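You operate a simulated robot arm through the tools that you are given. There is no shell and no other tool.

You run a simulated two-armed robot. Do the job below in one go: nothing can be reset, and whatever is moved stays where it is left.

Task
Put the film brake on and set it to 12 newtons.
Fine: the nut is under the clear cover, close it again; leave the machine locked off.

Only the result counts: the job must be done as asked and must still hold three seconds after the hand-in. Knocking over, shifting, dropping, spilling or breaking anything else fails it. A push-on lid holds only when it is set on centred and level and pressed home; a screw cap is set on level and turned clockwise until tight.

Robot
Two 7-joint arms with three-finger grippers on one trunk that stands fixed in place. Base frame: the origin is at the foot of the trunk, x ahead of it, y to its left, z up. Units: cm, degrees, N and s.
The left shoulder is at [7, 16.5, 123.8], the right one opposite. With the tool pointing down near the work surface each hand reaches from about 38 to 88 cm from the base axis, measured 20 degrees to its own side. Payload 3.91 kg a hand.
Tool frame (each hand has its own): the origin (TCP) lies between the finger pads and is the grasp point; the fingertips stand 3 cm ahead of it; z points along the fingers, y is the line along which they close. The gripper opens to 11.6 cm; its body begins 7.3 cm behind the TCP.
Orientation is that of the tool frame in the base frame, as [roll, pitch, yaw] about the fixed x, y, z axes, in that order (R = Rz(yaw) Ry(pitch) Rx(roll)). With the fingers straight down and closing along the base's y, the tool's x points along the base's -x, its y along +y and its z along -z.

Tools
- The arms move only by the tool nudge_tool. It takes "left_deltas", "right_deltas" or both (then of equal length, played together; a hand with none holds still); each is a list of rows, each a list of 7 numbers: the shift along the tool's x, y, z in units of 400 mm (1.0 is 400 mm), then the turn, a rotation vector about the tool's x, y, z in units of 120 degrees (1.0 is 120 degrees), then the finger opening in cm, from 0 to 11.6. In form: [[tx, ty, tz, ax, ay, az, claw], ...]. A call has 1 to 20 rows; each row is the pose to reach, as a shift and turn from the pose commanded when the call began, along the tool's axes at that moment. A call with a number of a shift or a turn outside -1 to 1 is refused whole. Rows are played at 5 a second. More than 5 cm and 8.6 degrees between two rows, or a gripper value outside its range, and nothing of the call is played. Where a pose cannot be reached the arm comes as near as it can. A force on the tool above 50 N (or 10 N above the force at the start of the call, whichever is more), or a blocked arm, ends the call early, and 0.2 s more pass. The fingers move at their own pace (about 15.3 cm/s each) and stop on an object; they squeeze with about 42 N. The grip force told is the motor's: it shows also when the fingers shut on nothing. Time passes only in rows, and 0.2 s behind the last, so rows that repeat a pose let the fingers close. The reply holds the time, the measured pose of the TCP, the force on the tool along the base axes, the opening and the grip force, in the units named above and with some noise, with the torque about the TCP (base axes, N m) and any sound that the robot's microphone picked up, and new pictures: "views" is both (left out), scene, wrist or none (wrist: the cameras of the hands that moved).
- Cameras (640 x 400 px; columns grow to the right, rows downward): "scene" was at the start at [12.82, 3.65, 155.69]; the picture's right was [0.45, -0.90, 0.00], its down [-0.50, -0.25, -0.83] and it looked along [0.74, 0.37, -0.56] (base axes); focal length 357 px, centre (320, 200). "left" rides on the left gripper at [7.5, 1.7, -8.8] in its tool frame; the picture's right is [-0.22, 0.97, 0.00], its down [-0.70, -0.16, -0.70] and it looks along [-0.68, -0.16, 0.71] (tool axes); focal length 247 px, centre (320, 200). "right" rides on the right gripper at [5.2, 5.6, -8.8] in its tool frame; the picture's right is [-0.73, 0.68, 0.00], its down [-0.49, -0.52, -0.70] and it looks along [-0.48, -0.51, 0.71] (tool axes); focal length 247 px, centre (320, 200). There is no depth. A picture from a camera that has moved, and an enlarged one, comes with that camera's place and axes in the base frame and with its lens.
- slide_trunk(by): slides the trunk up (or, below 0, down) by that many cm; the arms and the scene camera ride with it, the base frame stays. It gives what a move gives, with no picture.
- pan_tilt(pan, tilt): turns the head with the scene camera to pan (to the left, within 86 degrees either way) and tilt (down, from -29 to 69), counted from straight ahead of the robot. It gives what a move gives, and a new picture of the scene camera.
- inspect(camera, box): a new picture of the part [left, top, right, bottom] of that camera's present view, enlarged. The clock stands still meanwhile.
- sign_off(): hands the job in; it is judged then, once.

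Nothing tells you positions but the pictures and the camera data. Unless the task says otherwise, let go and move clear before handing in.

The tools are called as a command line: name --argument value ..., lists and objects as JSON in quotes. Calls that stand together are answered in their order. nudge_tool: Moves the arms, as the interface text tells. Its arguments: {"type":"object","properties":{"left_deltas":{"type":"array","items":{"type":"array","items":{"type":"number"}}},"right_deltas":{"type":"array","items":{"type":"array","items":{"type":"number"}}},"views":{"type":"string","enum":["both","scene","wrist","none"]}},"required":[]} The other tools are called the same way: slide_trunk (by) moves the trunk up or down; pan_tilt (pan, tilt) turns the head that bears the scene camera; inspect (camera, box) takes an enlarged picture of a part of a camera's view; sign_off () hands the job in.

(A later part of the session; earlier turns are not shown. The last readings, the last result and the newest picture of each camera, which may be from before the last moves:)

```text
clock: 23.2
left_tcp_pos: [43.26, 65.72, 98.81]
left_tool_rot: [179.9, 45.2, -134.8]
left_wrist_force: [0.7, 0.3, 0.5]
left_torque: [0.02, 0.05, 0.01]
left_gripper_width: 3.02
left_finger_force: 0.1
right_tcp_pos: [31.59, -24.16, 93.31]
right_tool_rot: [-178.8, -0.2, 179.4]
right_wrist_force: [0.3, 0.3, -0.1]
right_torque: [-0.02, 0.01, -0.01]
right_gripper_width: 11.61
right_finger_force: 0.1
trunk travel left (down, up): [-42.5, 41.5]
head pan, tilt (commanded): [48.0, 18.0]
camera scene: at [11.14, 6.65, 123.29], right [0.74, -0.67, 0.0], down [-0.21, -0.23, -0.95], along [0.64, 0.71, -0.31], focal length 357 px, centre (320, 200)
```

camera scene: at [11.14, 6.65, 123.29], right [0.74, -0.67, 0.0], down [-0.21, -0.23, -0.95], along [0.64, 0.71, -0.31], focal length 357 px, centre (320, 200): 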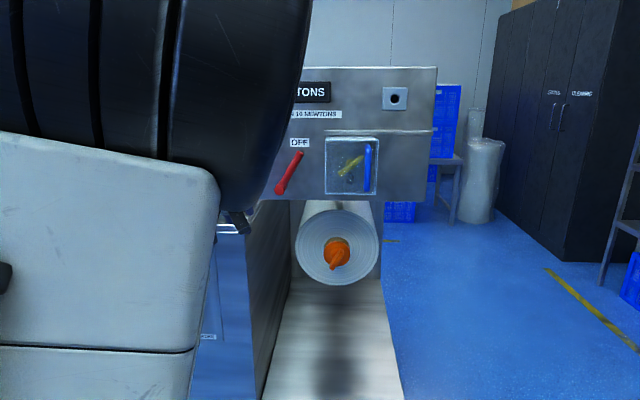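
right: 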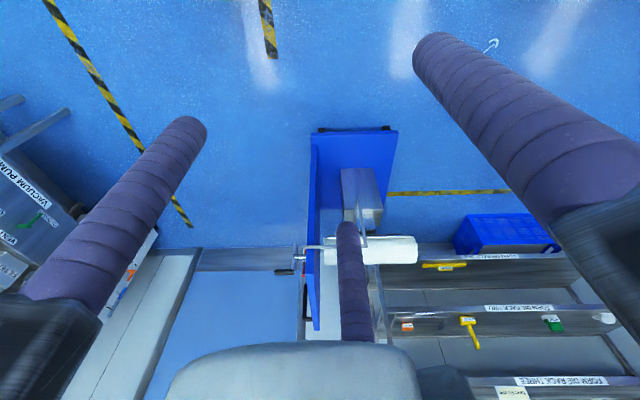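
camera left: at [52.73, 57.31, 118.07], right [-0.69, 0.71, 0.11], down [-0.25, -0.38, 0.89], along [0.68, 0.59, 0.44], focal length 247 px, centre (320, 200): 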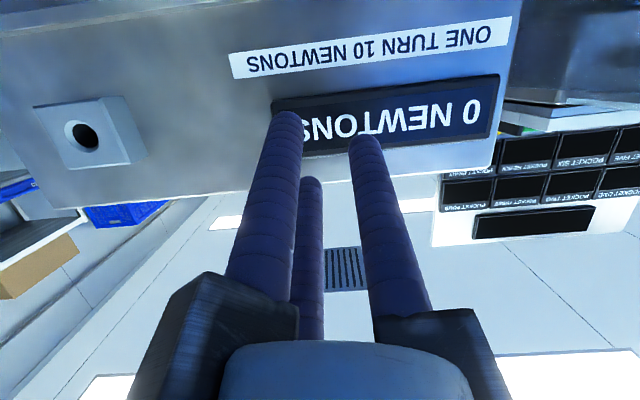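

nudge_tool --left_deltas '[[-0.038, -0.042, 0.003, 0, -0.0625, 0, 3], [-0.077, -0.083, 0.006, 0, -0.125, 0, 3], [-0.115, -0.125, 0.009, 0, -0.1875, 0, 3], [-0.153, -0.167, 0.012, 0, -0.25, 0, 3], [-0.192, -0.208, 0.015, 0, -0.3125, 0, 3], [-0.23, -0.25, 0.018, 0, -0.375, 0, 3], [-0.23, -0.25, 0.018, 0, -0.375, 0, 3]]' --views "both"

```text
clock: 25.0
left_tcp_pos: [53.29, 68.83, 105.11]
left_tool_rot: [-144.6, 85.6, -97.2]
left_wrist_force: [-0.7, 0.0, 0.1]
left_torque: [-0.01, -0.01, -0.04]
left_gripper_width: 3.01
left_finger_force: 0.1
left hand out of reach, approached as far as the arm can: row 6, 7
right_tcp_pos: [31.5, -24.24, 93.24]
right_tool_rot: [-178.9, -0.3, 179.5]
right_wrist_force: [-0.2, 0.2, -0.1]
right_torque: [0.03, -0.01, -0.01]
right_gripper_width: 11.63
right_finger_force: 0.1
trunk travel left (down, up): [-42.5, 41.5]
head pan, tilt (commanded): [48.0, 18.0]
stopped in row 7 (left hand): the arm was blocked; the commanded pose is now the measured one
camera scene: at [11.06, 6.63, 123.3], right [0.74, -0.67, 0.0], down [-0.21, -0.23, -0.95], along [0.64, 0.71, -0.31], focal length 357 px, centre (320, 200)
camera left: at [46.1, 62.96, 98.17], right [-0.71, 0.68, 0.18], down [-0.35, -0.57, 0.74], along [0.61, 0.47, 0.64], focal length 247 px, centre (320, 200)
```

scene: 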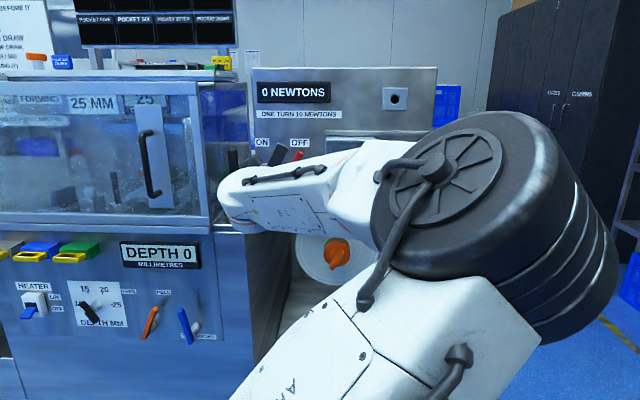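
left: 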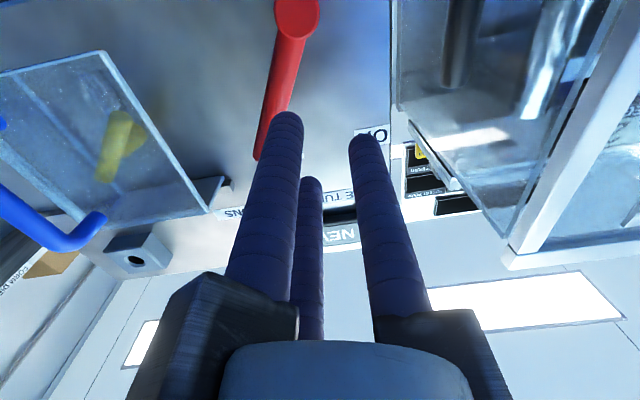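

The inward elbow swing happened again. I'll back out, roll the hand 90° so the pitch goes about the other tool axis, which should let the elbow settle outward to the left instead.

nudge_tool --left_deltas '[[0.024, 0.013, -0.03, 0, 0.0655, 0.003, 3], [0.048, 0.026, -0.061, 0, 0.131, 0.006, 3], [0.072, 0.038, -0.091, 0, 0.1966, 0.009, 3], [0.096, 0.051, -0.122, 0, 0.262, 0.012, 3], [0.12, 0.064, -0.152, 0, 0.3277, 0.015, 3], [0.145, 0.077, -0.183, 0, 0.393, 0.018, 3], [0.169, 0.09, -0.213, 0, 0.459, 0.021, 3], [0.193, 0.103, -0.244, 0, 0.524, 0.024, 3], [0.217, 0.115, -0.274, 0, 0.59, 0.027, 3], [0.241, 0.128, -0.305, 0, 0.655, 0.03, 3], [0.265, 0.141, -0.335, 0, 0.721, 0.033, 3], [0.265, 0.141, -0.335, 0, 0.721, 0.033, 3]]' --views "scene"

```text
clock: 27.6
left_tcp_pos: [40.3, 61.75, 95.36]
left_tool_rot: [179.9, 0.1, -135.4]
left_wrist_force: [-0.2, 0.8, -0.7]
left_torque: [0.03, -0.04, 0.01]
left_gripper_width: 3.04
left_finger_force: 0.1
right_tcp_pos: [31.52, -24.25, 93.41]
right_tool_rot: [-178.9, -0.3, 179.4]
right_wrist_force: [-0.4, -0.8, 0.4]
right_torque: [0.02, 0.01, 0.03]
right_gripper_width: 11.6
right_finger_force: 0.0
trunk travel left (down, up): [-42.5, 41.5]
head pan, tilt (commanded): [48.0, 18.0]
camera scene: at [11.12, 6.57, 123.3], right [0.74, -0.67, 0.0], down [-0.21, -0.23, -0.95], along [0.64, 0.71, -0.31], focal length 357 px, centre (320, 200)
```

scene: 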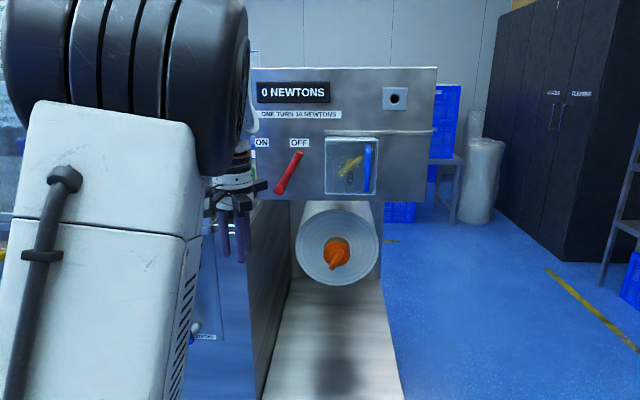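

nudge_tool --left_deltas '[[0, 0, 0, 0, 0, -0.068, 3], [0, 0, 0, 0, 0, -0.136, 3], [0, 0, 0, 0, 0, -0.205, 3], [0, 0, 0, 0, 0, -0.273, 3], [0, 0, 0, 0, 0, -0.341, 3], [0, 0, 0, 0, 0, -0.409, 3], [0, 0, 0, 0, 0, -0.477, 3], [0, 0, 0, 0, 0, -0.545, 3], [0, 0, 0, 0, 0, -0.614, 3], [0, 0, 0, 0, 0, -0.682, 3], [0, 0, 0, 0, 0, -0.747, 3], [0, 0, 0, 0, 0, -0.747, 3]]' --views "scene"

```text
clock: 30.2
left_tcp_pos: [40.1, 61.93, 95.23]
left_tool_rot: [-180.0, 0.0, -45.7]
left_wrist_force: [-0.6, -1.1, 0.0]
left_torque: [-0.01, 0.01, 0.05]
left_gripper_width: 3.01
left_finger_force: 0.0
right_tcp_pos: [31.44, -24.11, 93.31]
right_tool_rot: [-178.9, -0.2, 179.3]
right_wrist_force: [-0.1, 0.7, 0.0]
right_torque: [0.0, 0.03, -0.01]
right_gripper_width: 11.57
right_finger_force: 0.1
trunk travel left (down, up): [-42.5, 41.5]
head pan, tilt (commanded): [48.0, 18.0]
camera scene: at [11.13, 6.63, 123.29], right [0.74, -0.67, 0.0], down [-0.21, -0.23, -0.95], along [0.64, 0.71, -0.31], focal length 357 px, centre (320, 200)
```

scene: 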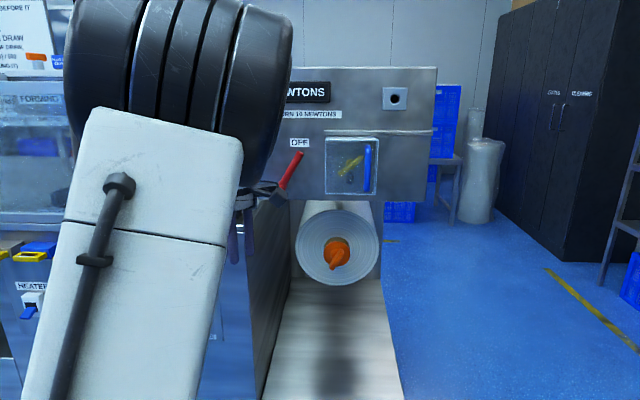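

Rolling this way nudged the elbow further right, so I'll roll the opposite way (toward yaw 135°) to push it outward.

nudge_tool --left_deltas '[[0, 0, 0, 0, 0, 0.068, 3], [0, 0, 0, 0, 0, 0.136, 3], [0, 0, 0, 0, 0, 0.205, 3], [0, 0, 0, 0, 0, 0.273, 3], [0, 0, 0, 0, 0, 0.341, 3], [0, 0, 0, 0, 0, 0.409, 3], [0, 0, 0, 0, 0, 0.477, 3], [0, 0, 0, 0, 0, 0.545, 3], [0, 0, 0, 0, 0, 0.614, 3], [0, 0, 0, 0, 0, 0.682, 3], [0, 0, 0, 0, 0, 0.747, 3]]' --views "none"

nudge_tool --left_deltas '[[0, 0, 0, 0, 0, 0.068, 3], [0, 0, 0, 0, 0, 0.136, 3], [0, 0, 0, 0, 0, 0.205, 3], [0, 0, 0, 0, 0, 0.273, 3], [0, 0, 0, 0, 0, 0.341, 3], [0, 0, 0, 0, 0, 0.409, 3], [0, 0, 0, 0, 0, 0.477, 3], [0, 0, 0, 0, 0, 0.545, 3], [0, 0, 0, 0, 0, 0.614, 3], [0, 0, 0, 0, 0, 0.682, 3], [0, 0, 0, 0, 0, 0.75, 3], [0, 0, 0, 0, 0, 0.75, 3]]' --views "scene"

```text
clock: 32.6
left_tcp_pos: [40.22, 61.94, 95.22]
left_tool_rot: [180.0, 0.1, -135.5]
left_wrist_force: [0.0, 0.8, -1.4]
left_torque: [-0.02, 0.02, 0.0]
left_gripper_width: 2.99
left_finger_force: 0.1
right_tcp_pos: [31.44, -24.14, 93.26]
right_tool_rot: [-179.0, -0.3, 179.4]
right_wrist_force: [-0.6, -0.1, 0.2]
right_torque: [-0.03, -0.03, 0.01]
right_gripper_width: 11.6
right_finger_force: 0.1
trunk travel left (down, up): [-42.5, 41.5]
head pan, tilt (commanded): [48.0, 18.0]
```

```text
clock: 35.2
left_tcp_pos: [40.19, 61.97, 95.3]
left_tool_rot: [179.8, 0.0, 134.5]
left_wrist_force: [0.0, -0.5, 0.5]
left_torque: [-0.02, 0.01, 0.02]
left_gripper_width: 3.0
left_finger_force: 0.0
right_tcp_pos: [31.54, -24.16, 93.4]
right_tool_rot: [-178.9, -0.2, 179.5]
right_wrist_force: [-0.2, 0.3, 0.8]
right_torque: [0.01, -0.01, 0.01]
right_gripper_width: 11.59
right_finger_force: 0.1
trunk travel left (down, up): [-42.5, 41.5]
head pan, tilt (commanded): [48.0, 18.0]
camera scene: at [11.13, 6.63, 123.29], right [0.74, -0.67, 0.0], down [-0.21, -0.23, -0.95], along [0.64, 0.71, -0.31], focal length 357 px, centre (320, 200)
```

scene: 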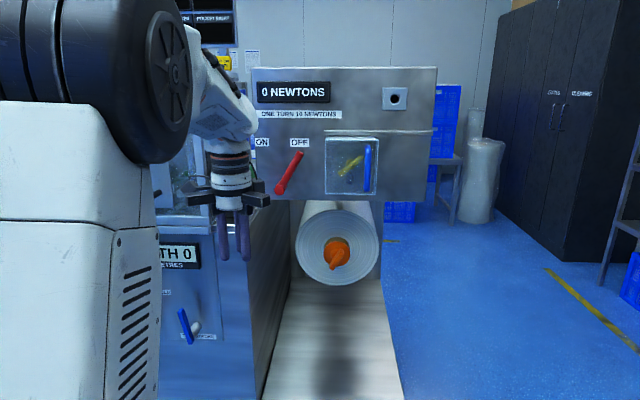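

The elbow is now outboard. I'll pitch the first 45° and check.

nudge_tool --left_deltas '[[0, 0.02, -0.033, -0.0625, 0, 0, 3], [0, 0.04, -0.067, -0.125, 0, 0, 3], [0, 0.06, -0.1, -0.1875, 0, 0, 3], [0, 0.08, -0.133, -0.25, 0, 0, 3], [0, 0.1, -0.167, -0.3125, 0, 0, 3], [0, 0.125, -0.2, -0.375, 0, 0, 3], [0, 0.125, -0.2, -0.375, 0, 0, 3]]' --views "scene"

```text
clock: 36.8
left_tcp_pos: [43.94, 65.51, 103.54]
left_tool_rot: [134.8, -0.1, 134.6]
left_wrist_force: [1.1, -0.1, 0.9]
left_torque: [-0.01, 0.0, 0.02]
left_gripper_width: 3.02
left_finger_force: 0.1
right_tcp_pos: [31.54, -24.18, 93.29]
right_tool_rot: [-178.9, -0.2, 179.4]
right_wrist_force: [-0.5, -0.1, 0.1]
right_torque: [0.0, 0.01, 0.0]
right_gripper_width: 11.63
right_finger_force: 0.0
trunk travel left (down, up): [-42.5, 41.5]
head pan, tilt (commanded): [48.0, 18.0]
camera scene: at [11.13, 6.64, 123.29], right [0.74, -0.67, 0.0], down [-0.21, -0.23, -0.95], along [0.64, 0.71, -0.31], focal length 357 px, centre (320, 200)
```

scene: 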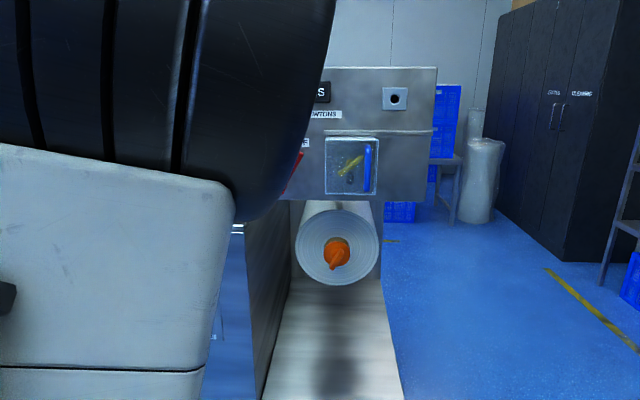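

The forearm needs to come in flatter still. I'll raise the hand relative to the body, then lower the trunk another 30 cm.

nudge_tool --left_deltas '[[0, 0.074, -0.044, 0, 0, 0, 3], [0, 0.148, -0.088, 0, 0, 0, 3], [0, 0.221, -0.133, 0, 0, 0, 3], [0, 0.295, -0.177, 0, 0, 0, 3], [0, 0.369, -0.221, 0, 0, 0, 3], [0, 0.4425, -0.265, 0, 0, 0, 3], [0, 0.4425, -0.265, 0, 0, 0, 3]]' --views "scene"

```text
clock: 38.4
left_tcp_pos: [47.23, 68.64, 123.56]
left_tool_rot: [134.9, -0.1, 134.5]
left_wrist_force: [-0.3, -0.3, 0.0]
left_torque: [0.02, 0.0, 0.0]
left_gripper_width: 3.02
left_finger_force: 0.1
right_tcp_pos: [31.58, -24.16, 93.27]
right_tool_rot: [-178.9, -0.2, 179.5]
right_wrist_force: [0.6, 0.4, 1.1]
right_torque: [0.02, 0.01, -0.01]
right_gripper_width: 11.62
right_finger_force: 0.0
trunk travel left (down, up): [-42.5, 41.5]
head pan, tilt (commanded): [48.0, 18.0]
camera scene: at [11.15, 6.61, 123.29], right [0.74, -0.67, 0.0], down [-0.21, -0.23, -0.95], along [0.64, 0.71, -0.31], focal length 357 px, centre (320, 200)
```

scene: 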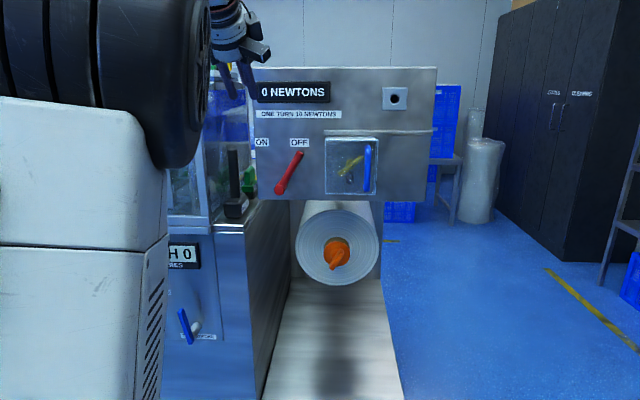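

Much better: raising the hand moves the elbow outboard. I'll finish the pitch here.

nudge_tool --left_deltas '[[0, 0.018, 0.018, -0.0625, 0, 0, 3], [0, 0.035, 0.035, -0.125, 0, 0, 3], [0, 0.053, 0.053, -0.1875, 0, 0, 3], [0, 0.071, 0.071, -0.25, 0, 0, 3], [0, 0.088, 0.088, -0.3125, 0, 0, 3], [0, 0.106, 0.106, -0.373, 0, 0, 3], [0, 0.106, 0.106, -0.373, 0, 0, 3]]' --views "both"

```text
clock: 40.0
left_tcp_pos: [51.77, 73.12, 123.39]
left_tool_rot: [90.2, -0.5, 134.6]
left_wrist_force: [-0.1, 0.2, 0.8]
left_torque: [-0.06, 0.04, -0.02]
left_gripper_width: 3.0
left_finger_force: 0.0
left hand out of reach, approached as far as the arm can: row 6
right_tcp_pos: [31.53, -24.24, 93.38]
right_tool_rot: [-178.9, -0.2, 179.3]
right_wrist_force: [-0.3, -0.6, 0.0]
right_torque: [0.0, -0.02, 0.01]
right_gripper_width: 11.6
right_finger_force: 0.1
trunk travel left (down, up): [-42.5, 41.5]
head pan, tilt (commanded): [48.0, 18.0]
camera scene: at [11.12, 6.61, 123.3], right [0.74, -0.67, 0.0], down [-0.21, -0.23, -0.95], along [0.64, 0.71, -0.31], focal length 357 px, centre (320, 200)
camera left: at [40.26, 72.08, 125.19], right [0.17, -0.16, 0.97], down [-0.01, -0.99, -0.16], along [0.99, 0.02, -0.17], focal length 247 px, centre (320, 200)
```

scene: 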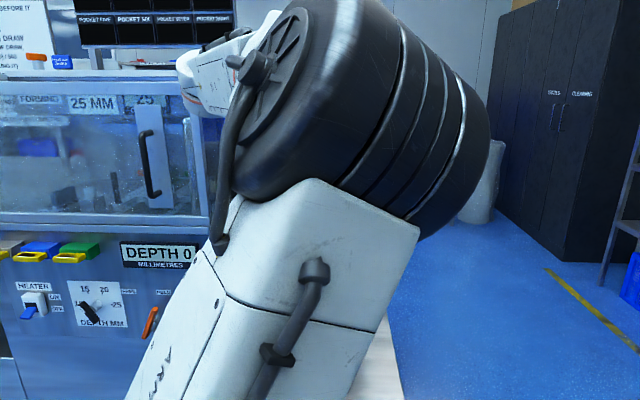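
left: 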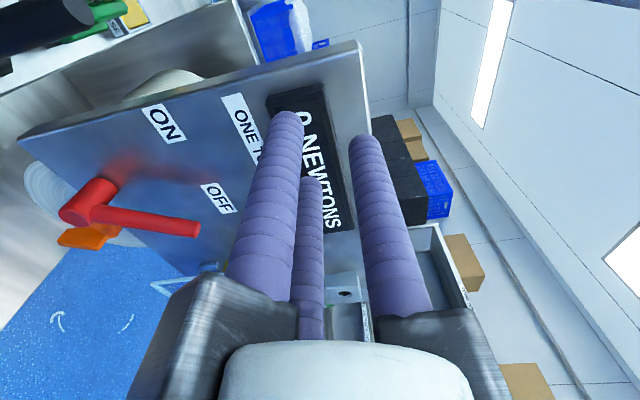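

The wrist still runs out of upward bend at the end, which swings the elbow over. I'll return to 45°, lower the trunk 30 cm more while raising the hand, and then pitch.

nudge_tool --left_deltas '[[0, 0, -0.025, 0.0625, 0, 0, 3], [0, 0, -0.05, 0.125, 0, 0, 3], [0, 0, -0.075, 0.1875, 0, 0, 3], [0, 0, -0.1, 0.25, 0, 0, 3], [0, 0, -0.125, 0.3125, 0, 0, 3], [0, 0, -0.15, 0.375, 0, 0, 3], [0, 0, -0.15, 0.375, 0, 0, 3]]' --views "none"

slide_trunk --by -25

pan_tilt --pan 48 --tilt 0

```text
clock: 41.6
left_tcp_pos: [47.38, 68.64, 123.37]
left_tool_rot: [135.2, -0.1, 134.6]
left_wrist_force: [-0.5, -0.3, 0.6]
left_torque: [0.0, -0.01, -0.01]
left_gripper_width: 3.0
left_finger_force: 0.0
right_tcp_pos: [31.44, -24.15, 93.33]
right_tool_rot: [-178.9, -0.3, 179.3]
right_wrist_force: [-0.6, 0.0, -0.5]
right_torque: [0.04, 0.0, 0.01]
right_gripper_width: 11.63
right_finger_force: 0.0
trunk travel left (down, up): [-42.5, 41.5]
head pan, tilt (commanded): [48.0, 18.0]
```

```text
clock: 44.2
left_tcp_pos: [47.31, 68.71, 98.41]
left_tool_rot: [135.0, 0.0, 134.6]
left_wrist_force: [0.5, 0.8, 0.3]
left_torque: [0.0, 0.01, 0.01]
left_gripper_width: 2.98
left_finger_force: 0.0
right_tcp_pos: [31.55, -24.13, 68.27]
right_tool_rot: [-178.9, -0.2, 179.4]
right_wrist_force: [0.3, 0.3, 0.8]
right_torque: [0.06, 0.0, 0.0]
right_gripper_width: 11.62
right_finger_force: 0.1
trunk travel left (down, up): [-17.5, 66.5]
head pan, tilt (commanded): [48.0, 18.0]
```

```text
clock: 45.0
left_tcp_pos: [47.34, 68.64, 98.45]
left_tool_rot: [135.1, -0.2, 134.6]
left_wrist_force: [0.7, 0.9, -0.3]
left_torque: [0.04, 0.0, -0.04]
left_gripper_width: 2.99
left_finger_force: 0.1
right_tcp_pos: [31.5, -24.19, 68.38]
right_tool_rot: [-178.9, -0.1, 179.4]
right_wrist_force: [0.2, -1.0, 0.1]
right_torque: [-0.02, -0.03, -0.05]
right_gripper_width: 11.59
right_finger_force: 0.1
trunk travel left (down, up): [-17.5, 66.5]
head pan, tilt (commanded): [48.0, 0.0]
camera scene: at [10.91, 6.38, 101.19], right [0.74, -0.67, 0.0], down [0.0, 0.0, -1.0], along [0.67, 0.74, 0.0], focal length 357 px, centre (320, 200)
```

scene: 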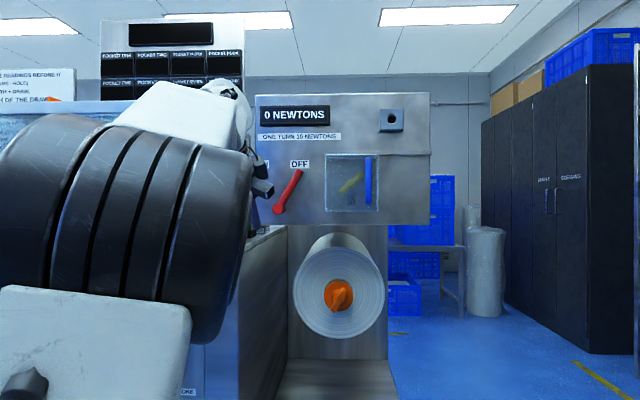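

nudge_tool --left_deltas '[[-0.06, 0.053, -0.053, 0, 0, 0, 3], [-0.12, 0.106, -0.106, 0, 0, 0, 3], [-0.18, 0.159, -0.159, 0, 0, 0, 3], [-0.24, 0.212, -0.212, 0, 0, 0, 3], [-0.3, 0.265, -0.265, 0, 0, 0, 3], [-0.3, 0.265, -0.265, 0, 0, 0, 3]]' --views "scene"

```text
clock: 46.4
left_tcp_pos: [52.22, 60.88, 110.93]
left_tool_rot: [135.0, 0.0, 134.6]
left_wrist_force: [-1.0, 0.8, 0.6]
left_torque: [-0.04, -0.03, -0.01]
left_gripper_width: 3.02
left_finger_force: 0.1
left hand out of reach, approached as far as the arm can: row 4, 5, 6
right_tcp_pos: [31.5, -23.99, 68.28]
right_tool_rot: [-178.7, -0.2, 179.3]
right_wrist_force: [0.6, 0.7, -0.2]
right_torque: [0.0, 0.0, 0.0]
right_gripper_width: 11.63
right_finger_force: 0.0
trunk travel left (down, up): [-17.5, 66.5]
head pan, tilt (commanded): [48.0, 0.0]
camera scene: at [10.9, 6.44, 101.19], right [0.74, -0.67, 0.0], down [0.0, 0.0, -1.0], along [0.67, 0.74, 0.0], focal length 357 px, centre (320, 200)
```

scene: 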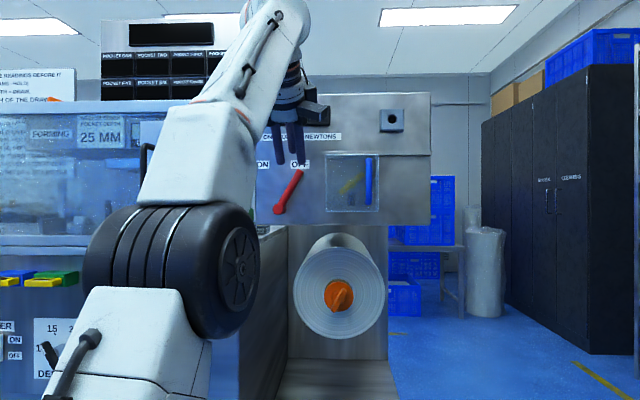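

That gives a good elbow-low posture with a clear view. Now I'll finish pitching the tool to horizontal.

nudge_tool --left_deltas '[[0, -0.009, 0.021, -0.0625, 0, 0, 3], [0, -0.018, 0.041, -0.125, 0, 0, 3], [0, -0.027, 0.062, -0.1875, 0, 0, 3], [0, -0.035, 0.083, -0.25, 0, 0, 3], [0, -0.044, 0.103, -0.3125, 0, 0, 3], [0, -0.053, 0.124, -0.375, 0, 0, 3], [0, -0.053, 0.124, -0.375, 0, 0, 3]]' --views "both"

```text
clock: 48.0
left_tcp_pos: [53.55, 62.44, 105.94]
left_tool_rot: [90.0, 0.0, 134.8]
left_wrist_force: [-0.9, 0.5, 0.6]
left_torque: [0.03, 0.0, 0.01]
left_gripper_width: 2.99
left_finger_force: 0.1
right_tcp_pos: [31.51, -24.31, 68.29]
right_tool_rot: [-178.9, -0.2, 179.4]
right_wrist_force: [0.1, -0.1, -0.2]
right_torque: [0.0, 0.0, 0.0]
right_gripper_width: 11.59
right_finger_force: 0.1
trunk travel left (down, up): [-17.5, 66.5]
head pan, tilt (commanded): [48.0, 0.0]
camera scene: at [10.91, 6.39, 101.19], right [0.74, -0.67, 0.0], down [0.0, 0.0, -1.0], along [0.67, 0.74, 0.0], focal length 357 px, centre (320, 200)
camera left: at [42.11, 61.43, 107.72], right [0.16, -0.16, 0.97], down [-0.01, -0.99, -0.16], along [0.99, 0.02, -0.16], focal length 247 px, centre (320, 200)
```

scene: 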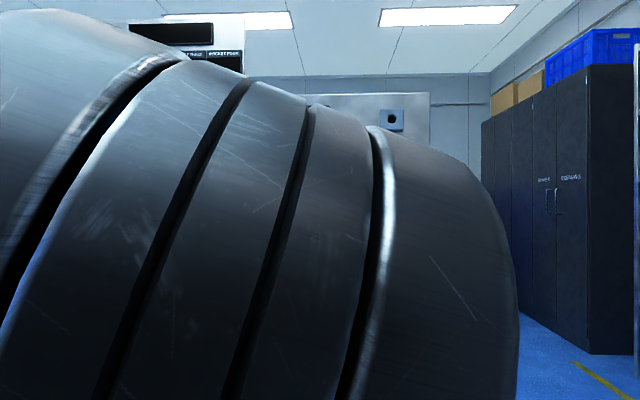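
left: 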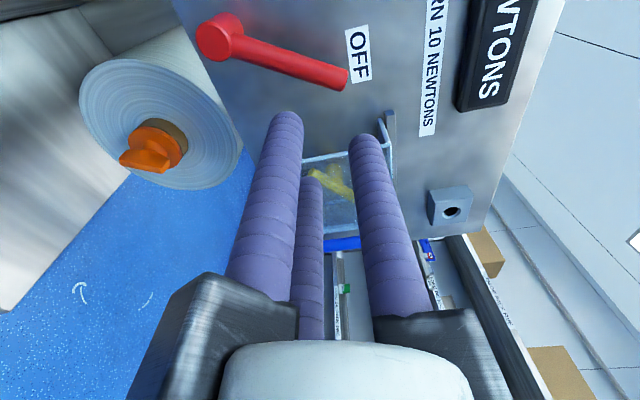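

The tool now points level at the panel in a reachable posture. I'll move in front of the cover with fingers nearly closed, then look from the wrist camera.

nudge_tool --left_deltas '[[-0.077, -0.006, 0.012, 0, 0, 0, 0.4], [-0.154, -0.012, 0.025, 0, 0, 0, 0.4], [-0.231, -0.018, 0.038, 0, 0, 0, 0.4], [-0.3075, -0.0225, 0.05, 0, 0, 0, 0.4], [-0.3075, -0.0225, 0.05, 0, 0, 0, 0.4]]' --views "both"

```text
clock: 49.2
left_tcp_pos: [63.34, 56.52, 105.0]
left_tool_rot: [90.6, 1.3, 134.9]
left_wrist_force: [-0.1, 0.7, -0.2]
left_torque: [-0.01, 0.01, 0.01]
left_gripper_width: 0.99
left_finger_force: 5.5
right_tcp_pos: [31.58, -24.14, 68.21]
right_tool_rot: [-178.9, -0.2, 179.4]
right_wrist_force: [0.1, -0.2, -0.2]
right_torque: [-0.01, 0.05, 0.0]
right_gripper_width: 11.6
right_finger_force: 0.0
trunk travel left (down, up): [-17.5, 66.5]
head pan, tilt (commanded): [48.0, 0.0]
camera scene: at [10.91, 6.38, 101.2], right [0.74, -0.67, 0.0], down [0.0, 0.0, -1.0], along [0.67, 0.74, 0.0], focal length 357 px, centre (320, 200)
camera left: at [51.85, 55.55, 106.8], right [0.15, -0.13, 0.98], down [0.0, -0.99, -0.14], along [0.99, 0.02, -0.15], focal length 247 px, centre (320, 200)
```

scene: 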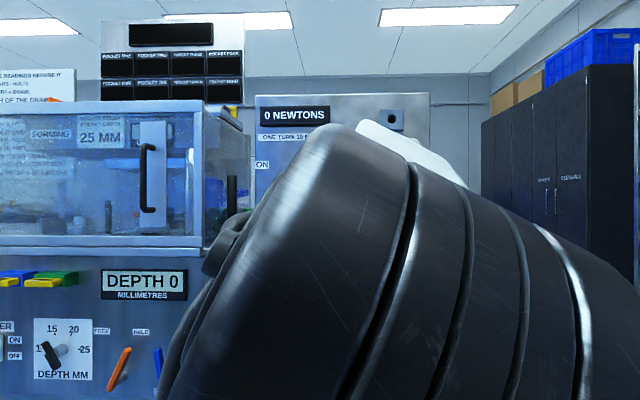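
left: 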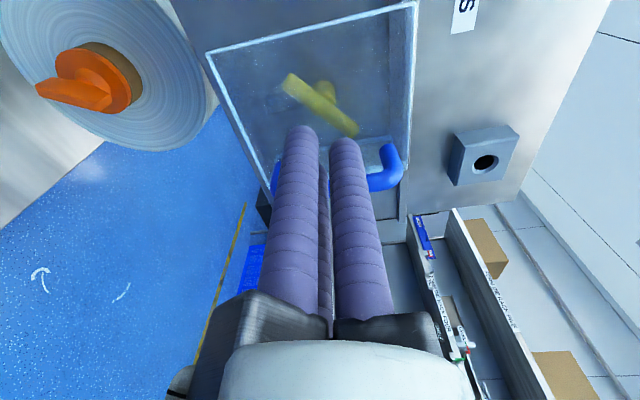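

nudge_tool --left_deltas '[[0, 0, 0, 0, 0, 0, 1.0], [0, 0, 0, 0, 0, 0, 1.0]]' --views "scene"

inspect --camera "left" --box '[180, 0, 540, 230]'

```text
clock: 49.8
left_tcp_pos: [63.47, 56.58, 104.88]
left_tool_rot: [90.8, 1.2, 135.0]
left_wrist_force: [0.4, 0.4, -0.2]
left_torque: [-0.01, 0.01, 0.0]
left_gripper_width: 0.99
left_finger_force: 0.1
right_tcp_pos: [31.48, -24.16, 68.25]
right_tool_rot: [-178.8, -0.2, 179.3]
right_wrist_force: [1.0, -0.5, -0.6]
right_torque: [-0.01, 0.0, -0.02]
right_gripper_width: 11.59
right_finger_force: 0.1
trunk travel left (down, up): [-17.5, 66.5]
head pan, tilt (commanded): [48.0, 0.0]
camera scene: at [10.91, 6.37, 101.2], right [0.74, -0.67, 0.0], down [0.0, 0.0, -1.0], along [0.67, 0.74, 0.0], focal length 357 px, centre (320, 200)
```

scene: 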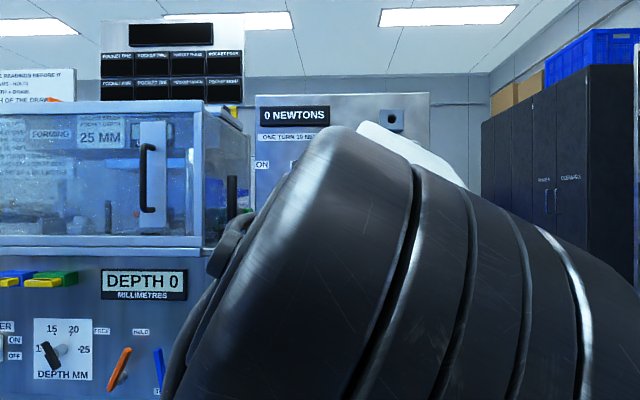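

```text
1.74 times, centred on (360, 115) of left
camera zoom: at [51.89, 55.65, 106.65], right [0.15, -0.13, 0.98], down [0.0, -0.99, -0.14], along [0.99, 0.02, -0.15], focal length 430 px, centre (250, 348)
```

zoom: 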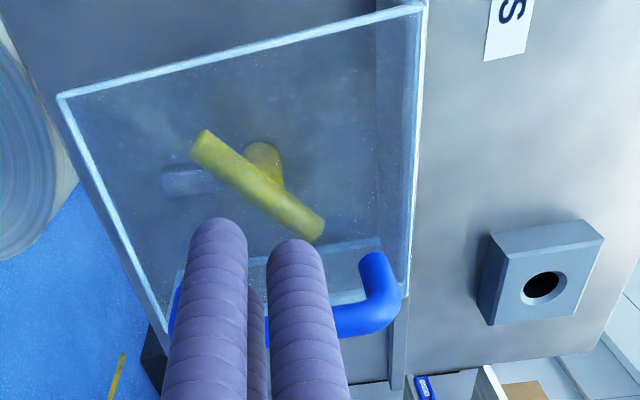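

The wrist camera gives a good view of the cover, nut and handle. The elbow is folded close to the head, so I'll lower the trunk 10 cm more and raise the hand back, which straightens the arm.

slide_trunk --by -10

nudge_tool --left_deltas '[[0, 0.08, 0, 0, 0, 0, 1.0], [0, 0.16, 0, 0, 0, 0, 1.0], [0, 0.25, 0, 0, 0, 0, 1.0], [0, 0.25, 0, 0, 0, 0, 1.0]]' --views "both"

```text
clock: 51.2
left_tcp_pos: [63.65, 56.75, 94.57]
left_tool_rot: [91.0, 0.8, 135.1]
left_wrist_force: [-0.1, 0.0, 0.5]
left_torque: [0.0, 0.02, 0.0]
left_gripper_width: 1.02
left_finger_force: 0.0
right_tcp_pos: [31.52, -24.21, 58.25]
right_tool_rot: [-178.9, -0.2, 179.5]
right_wrist_force: [0.5, -0.6, -1.0]
right_torque: [0.02, 0.03, 0.0]
right_gripper_width: 11.61
right_finger_force: 0.0
trunk travel left (down, up): [-7.5, 76.5]
head pan, tilt (commanded): [48.0, 0.0]
```

```text
clock: 52.2
left_tcp_pos: [64.02, 54.95, 105.43]
left_tool_rot: [90.1, 0.0, 134.6]
left_wrist_force: [-0.9, -0.4, 0.3]
left_torque: [0.01, -0.01, -0.02]
left_gripper_width: 0.99
left_finger_force: 0.0
right_tcp_pos: [31.49, -24.14, 58.23]
right_tool_rot: [-178.9, -0.2, 179.4]
right_wrist_force: [-0.3, -1.1, -0.2]
right_torque: [-0.03, -0.02, 0.01]
right_gripper_width: 11.61
right_finger_force: 0.1
trunk travel left (down, up): [-7.5, 76.5]
head pan, tilt (commanded): [48.0, 0.0]
camera scene: at [10.9, 6.37, 91.2], right [0.74, -0.67, 0.0], down [0.0, 0.0, -1.0], along [0.67, 0.74, 0.0], focal length 357 px, centre (320, 200)
camera left: at [52.55, 54.16, 107.17], right [0.16, -0.16, 0.97], down [-0.01, -0.99, -0.16], along [0.99, 0.02, -0.16], focal length 247 px, centre (320, 200)
```

scene: 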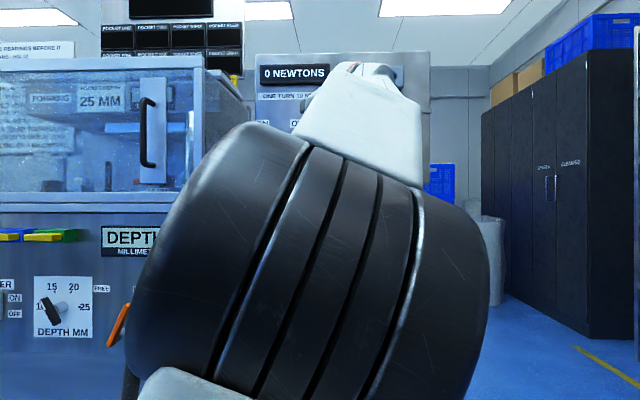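
left: 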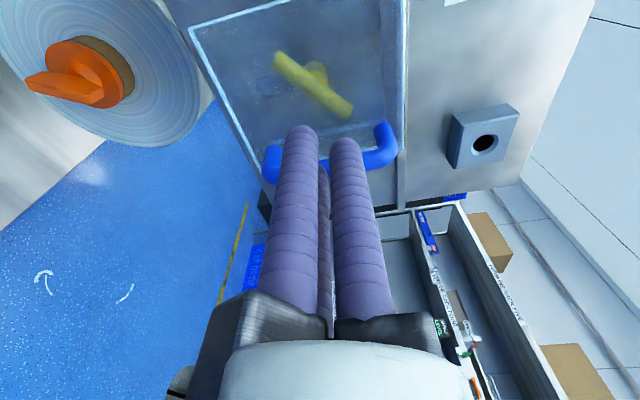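

inspect --camera "left" --box '[170, 0, 430, 200]'

inspect --camera "scene" --box '[240, 50, 440, 150]'

```text
2.00 times, centred on (300, 100) of left
camera zoom: at [52.55, 54.16, 107.17], right [0.16, -0.16, 0.97], down [-0.01, -0.99, -0.16], along [0.99, 0.02, -0.16], focal length 494 px, centre (360, 400)
```

zoom: 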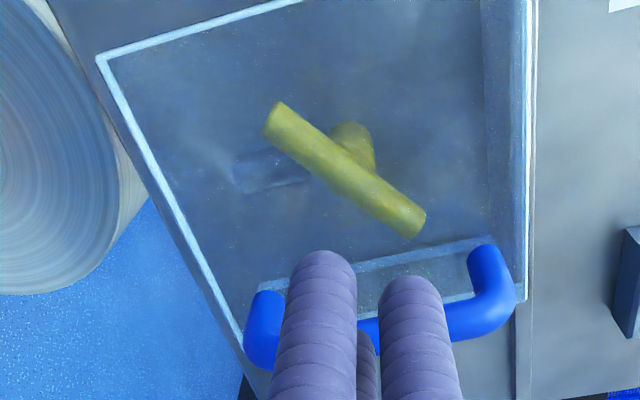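

```text
3.20 times, centred on (340, 100) of scene
camera zoom: at [10.9, 6.37, 91.2], right [0.74, -0.67, 0.0], down [0.0, 0.0, -1.0], along [0.67, 0.74, 0.0], focal length 1143 px, centre (256, 520)
```

zoom: 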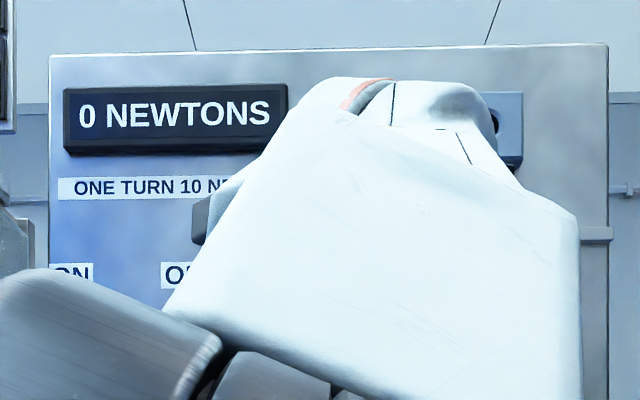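

Handle bar is at about d≈90–91, and the hand is aligned just left of it. I'll shift slightly left, then go forward so the fingertips sit beside the handle just short of the glass.

nudge_tool --left_deltas '[[0.035, 0, 0.0, 0, 0, 0, 1.0], [0.035, 0, 0.05, 0, 0, 0, 1.0], [0.035, 0, 0.09, 0, 0, 0, 1.0], [0.035, 0, 0.12, 0, 0, 0, 1.0], [0.035, 0, 0.12, 0, 0, 0, 1.0]]' --views "both"

```text
clock: 53.4
left_tcp_pos: [66.38, 59.67, 105.42]
left_tool_rot: [90.2, -0.1, 134.7]
left_wrist_force: [-0.6, 0.9, 0.1]
left_torque: [-0.01, 0.02, -0.02]
left_gripper_width: 1.01
left_finger_force: 0.1
right_tcp_pos: [31.49, -24.23, 58.29]
right_tool_rot: [-178.9, -0.2, 179.4]
right_wrist_force: [-1.0, 1.1, -0.3]
right_torque: [-0.01, 0.02, 0.01]
right_gripper_width: 11.64
right_finger_force: 0.0
trunk travel left (down, up): [-7.5, 76.5]
head pan, tilt (commanded): [48.0, 0.0]
camera scene: at [10.91, 6.38, 91.19], right [0.74, -0.67, 0.0], down [0.0, 0.0, -1.0], along [0.67, 0.74, 0.0], focal length 357 px, centre (320, 200)
camera left: at [54.87, 58.75, 107.19], right [0.16, -0.16, 0.97], down [-0.01, -0.99, -0.16], along [0.99, 0.02, -0.16], focal length 247 px, centre (320, 200)
```

scene: 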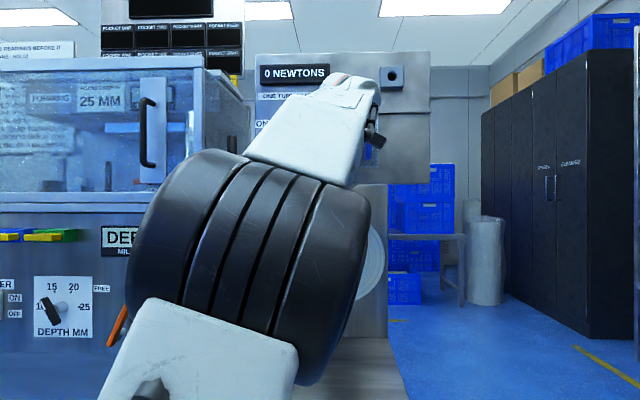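
left: 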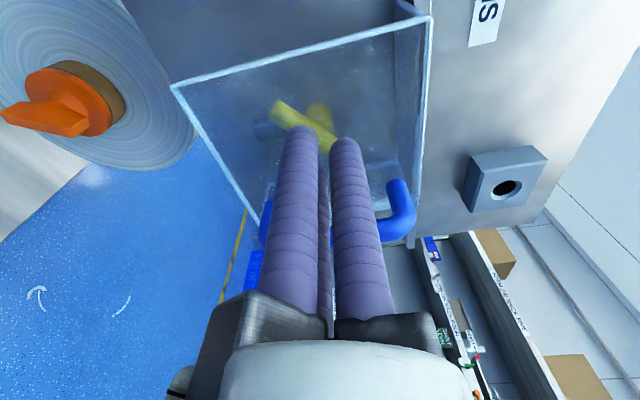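

Fingers are beside the handle with a small gap to the glass. I'll push right in small steps and watch force.

nudge_tool --left_deltas '[[-0.03, 0, 0, 0, 0, 0, 1.0], [-0.06, 0, 0, 0, 0, 0, 1.0], [-0.09, 0, 0, 0, 0, 0, 1.0], [-0.12, 0, 0, 0, 0, 0, 1.0], [-0.15, 0, 0, 0, 0, 0, 1.0]]' --views "both"

```text
clock: 54.6
left_tcp_pos: [70.57, 55.34, 105.58]
left_tool_rot: [90.1, 0.0, 134.6]
left_wrist_force: [-0.7, 0.2, -0.3]
left_torque: [0.04, -0.03, -0.07]
left_gripper_width: 0.98
left_finger_force: 0.0
right_tcp_pos: [31.48, -24.09, 58.29]
right_tool_rot: [-178.8, -0.1, 179.4]
right_wrist_force: [0.4, -0.3, 1.2]
right_torque: [0.0, -0.01, -0.01]
right_gripper_width: 11.6
right_finger_force: 0.1
trunk travel left (down, up): [-7.5, 76.5]
head pan, tilt (commanded): [48.0, 0.0]
camera scene: at [10.91, 6.4, 91.19], right [0.74, -0.67, 0.0], down [0.0, 0.0, -1.0], along [0.67, 0.74, 0.0], focal length 357 px, centre (320, 200)
camera left: at [59.09, 54.45, 107.24], right [0.16, -0.16, 0.97], down [-0.01, -0.99, -0.16], along [0.99, 0.02, -0.16], focal length 247 px, centre (320, 200)
```

scene: 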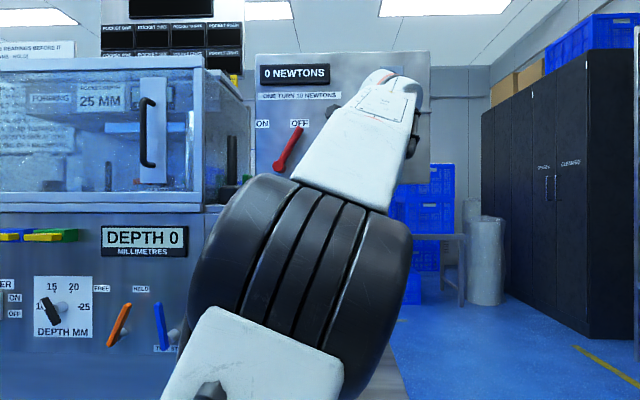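
left: 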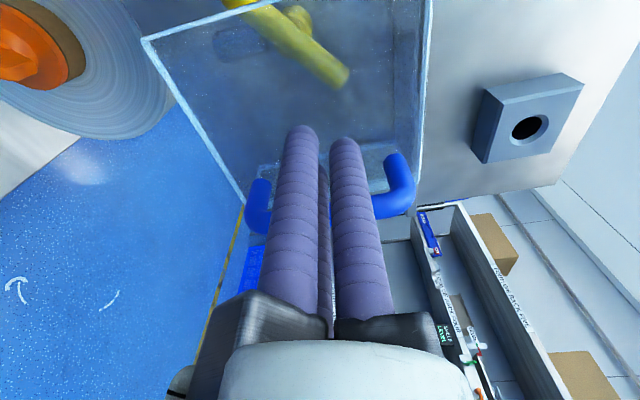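

The cover is sliding freely. I'll continue to the right to open it fully.

nudge_tool --left_deltas '[[-0.03, 0, 0, 0, 0, 0, 1.0], [-0.06, 0, 0, 0, 0, 0, 1.0], [-0.09, 0, 0, 0, 0, 0, 1.0], [-0.12, 0, 0, 0, 0, 0, 1.0], [-0.15, 0, 0, 0, 0, 0, 1.0], [-0.18, 0, 0, 0, 0, 0, 1.0]]' --views "both"

```text
clock: 56.0
left_tcp_pos: [75.77, 50.14, 105.32]
left_tool_rot: [90.1, -0.1, 134.5]
left_wrist_force: [-0.8, 0.9, -0.5]
left_torque: [0.01, -0.01, -0.03]
left_gripper_width: 0.99
left_finger_force: 0.0
right_tcp_pos: [31.51, -24.21, 58.23]
right_tool_rot: [-178.8, -0.3, 179.3]
right_wrist_force: [0.2, -0.7, -0.9]
right_torque: [-0.03, 0.03, -0.02]
right_gripper_width: 11.57
right_finger_force: 0.1
trunk travel left (down, up): [-7.5, 76.5]
head pan, tilt (commanded): [48.0, 0.0]
camera scene: at [10.91, 6.39, 91.19], right [0.74, -0.67, 0.0], down [0.0, 0.0, -1.0], along [0.67, 0.74, 0.0], focal length 357 px, centre (320, 200)
camera left: at [64.2, 49.14, 107.11], right [0.16, -0.16, 0.97], down [-0.01, -0.99, -0.16], along [0.99, 0.01, -0.16], focal length 247 px, centre (320, 200)
```

scene: 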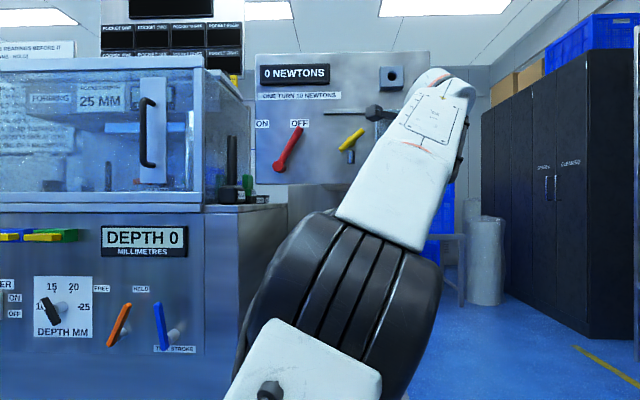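
left: 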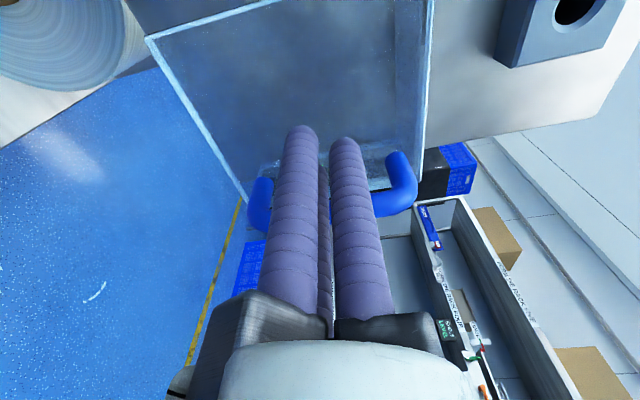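

The nut is now exposed. I'll push about 1 cm more for clearance and then back off.

nudge_tool --left_deltas '[[-0.012, 0, 0, 0, 0, 0, 1.0], [-0.025, 0, 0, 0, 0, 0, 1.0]]' --views "wrist"

inspect --camera "scene" --box '[240, 100, 440, 220]'

```text
clock: 56.6
left_tcp_pos: [76.4, 49.29, 105.26]
left_tool_rot: [90.0, -0.1, 134.5]
left_wrist_force: [-0.1, -0.4, 0.9]
left_torque: [0.01, 0.0, 0.0]
left_gripper_width: 0.98
left_finger_force: 0.0
right_tcp_pos: [31.43, -24.16, 58.25]
right_tool_rot: [-178.9, -0.2, 179.4]
right_wrist_force: [-0.3, -0.8, -0.1]
right_torque: [0.01, 0.01, 0.0]
right_gripper_width: 11.6
right_finger_force: 0.0
trunk travel left (down, up): [-7.5, 76.5]
head pan, tilt (commanded): [48.0, 0.0]
camera left: at [64.94, 48.44, 107.09], right [0.16, -0.16, 0.97], down [-0.01, -0.99, -0.16], along [0.99, 0.02, -0.16], focal length 247 px, centre (320, 200)
```

left: 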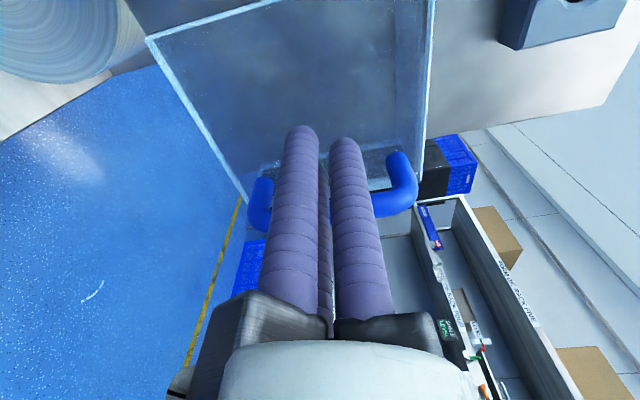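

```text
3.20 times, centred on (340, 160) of scene
camera zoom: at [10.9, 6.38, 91.2], right [0.74, -0.67, 0.0], down [0.0, 0.0, -1.0], along [0.67, 0.74, 0.0], focal length 1143 px, centre (256, 328)
```

zoom: 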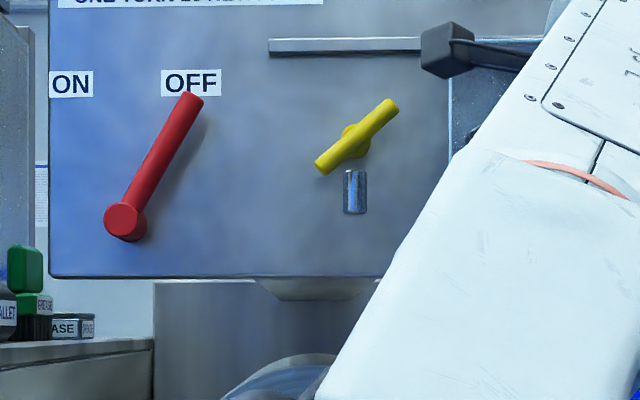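

Cover is open (left wall at h≈12.6) and the nut is clear; there's a small chrome cylinder fixed on the panel below the nut that I'll keep clear of. Next I'll back off and move to the right side of the red lever.

nudge_tool --left_deltas '[[0.03, 0, 0, 0, 0, 0, 1.0], [0.03, 0, -0.06, 0, 0, 0, 1.0], [0.03, 0, -0.125, 0, 0, 0, 1.0], [0.13, 0, -0.13, 0, 0, 0, 1.0], [0.23, 0, -0.13, 0, 0, 0, 1.0], [0.33, 0, -0.13, 0, 0, 0, 1.0], [0.43, 0, -0.13, 0, 0, 0, 1.0], [0.53, 0, -0.13, 0, 0, 0, 1.0], [0.53, 0, -0.13, 0, 0, 0, 1.0]]' --views "both"

```text
clock: 58.6
left_tcp_pos: [57.9, 60.7, 105.21]
left_tool_rot: [90.1, -0.1, 134.7]
left_wrist_force: [0.0, -0.6, 0.5]
left_torque: [0.0, -0.04, -0.03]
left_gripper_width: 0.98
left_finger_force: 0.0
right_tcp_pos: [31.47, -24.17, 58.38]
right_tool_rot: [-178.9, -0.2, 179.4]
right_wrist_force: [0.5, -0.2, 1.1]
right_torque: [0.02, 0.01, 0.01]
right_gripper_width: 11.59
right_finger_force: 0.0
trunk travel left (down, up): [-7.5, 76.5]
head pan, tilt (commanded): [48.0, 0.0]
camera scene: at [10.9, 6.39, 91.2], right [0.74, -0.67, 0.0], down [0.0, 0.0, -1.0], along [0.67, 0.74, 0.0], focal length 357 px, centre (320, 200)
camera left: at [46.36, 59.74, 106.9], right [0.16, -0.16, 0.97], down [-0.01, -0.99, -0.16], along [0.99, 0.02, -0.16], focal length 247 px, centre (320, 200)
```

scene: 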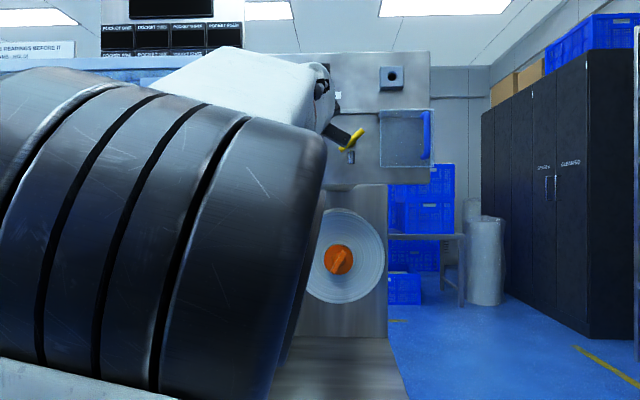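
left: 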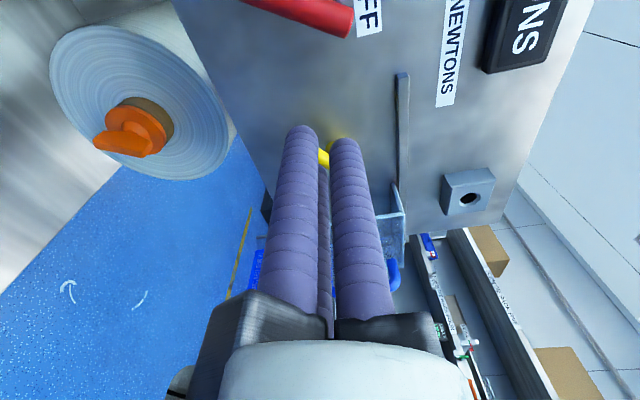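

The hand is right of the lever tip. I'll go forward so the fingertips reach just past the lever's depth, still short of the panel.

nudge_tool --left_deltas '[[0, 0, 0.06, 0, 0, 0, 1.0], [0, 0, 0.12, 0, 0, 0, 1.0], [0, 0, 0.18, 0, 0, 0, 1.0], [0, 0, 0.21, 0, 0, 0, 1.0], [0, 0, 0.235, 0, 0, 0, 1.0], [0, 0, 0.235, 0, 0, 0, 1.0]]' --views "both"

```text
clock: 60.0
left_tcp_pos: [64.58, 67.33, 105.32]
left_tool_rot: [90.1, -0.1, 134.5]
left_wrist_force: [0.1, -0.6, -0.4]
left_torque: [0.0, 0.01, 0.03]
left_gripper_width: 1.01
left_finger_force: 0.0
right_tcp_pos: [31.53, -24.07, 58.3]
right_tool_rot: [-178.8, -0.2, 179.4]
right_wrist_force: [0.2, -0.7, -0.3]
right_torque: [0.0, -0.03, 0.03]
right_gripper_width: 11.61
right_finger_force: 0.0
trunk travel left (down, up): [-7.5, 76.5]
head pan, tilt (commanded): [48.0, 0.0]
camera scene: at [10.91, 6.39, 91.19], right [0.74, -0.67, 0.0], down [0.0, 0.0, -1.0], along [0.67, 0.74, 0.0], focal length 357 px, centre (320, 200)
camera left: at [53.07, 66.43, 107.09], right [0.16, -0.16, 0.97], down [-0.01, -0.99, -0.16], along [0.99, 0.02, -0.16], focal length 247 px, centre (320, 200)
```

scene: 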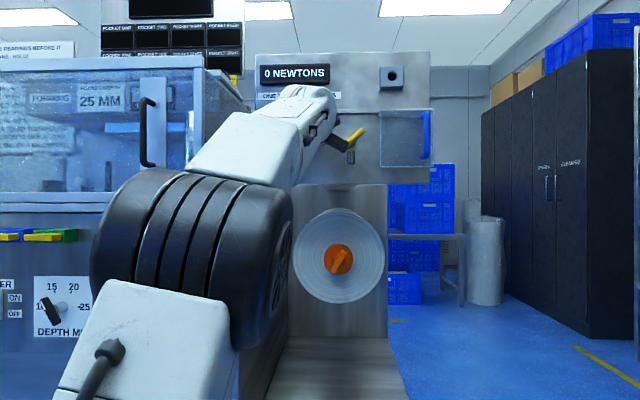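
left: 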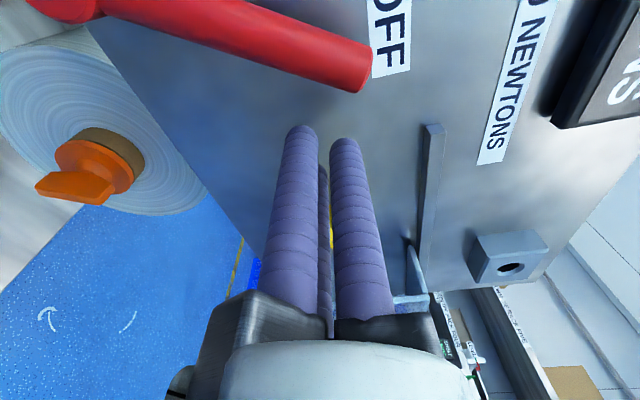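

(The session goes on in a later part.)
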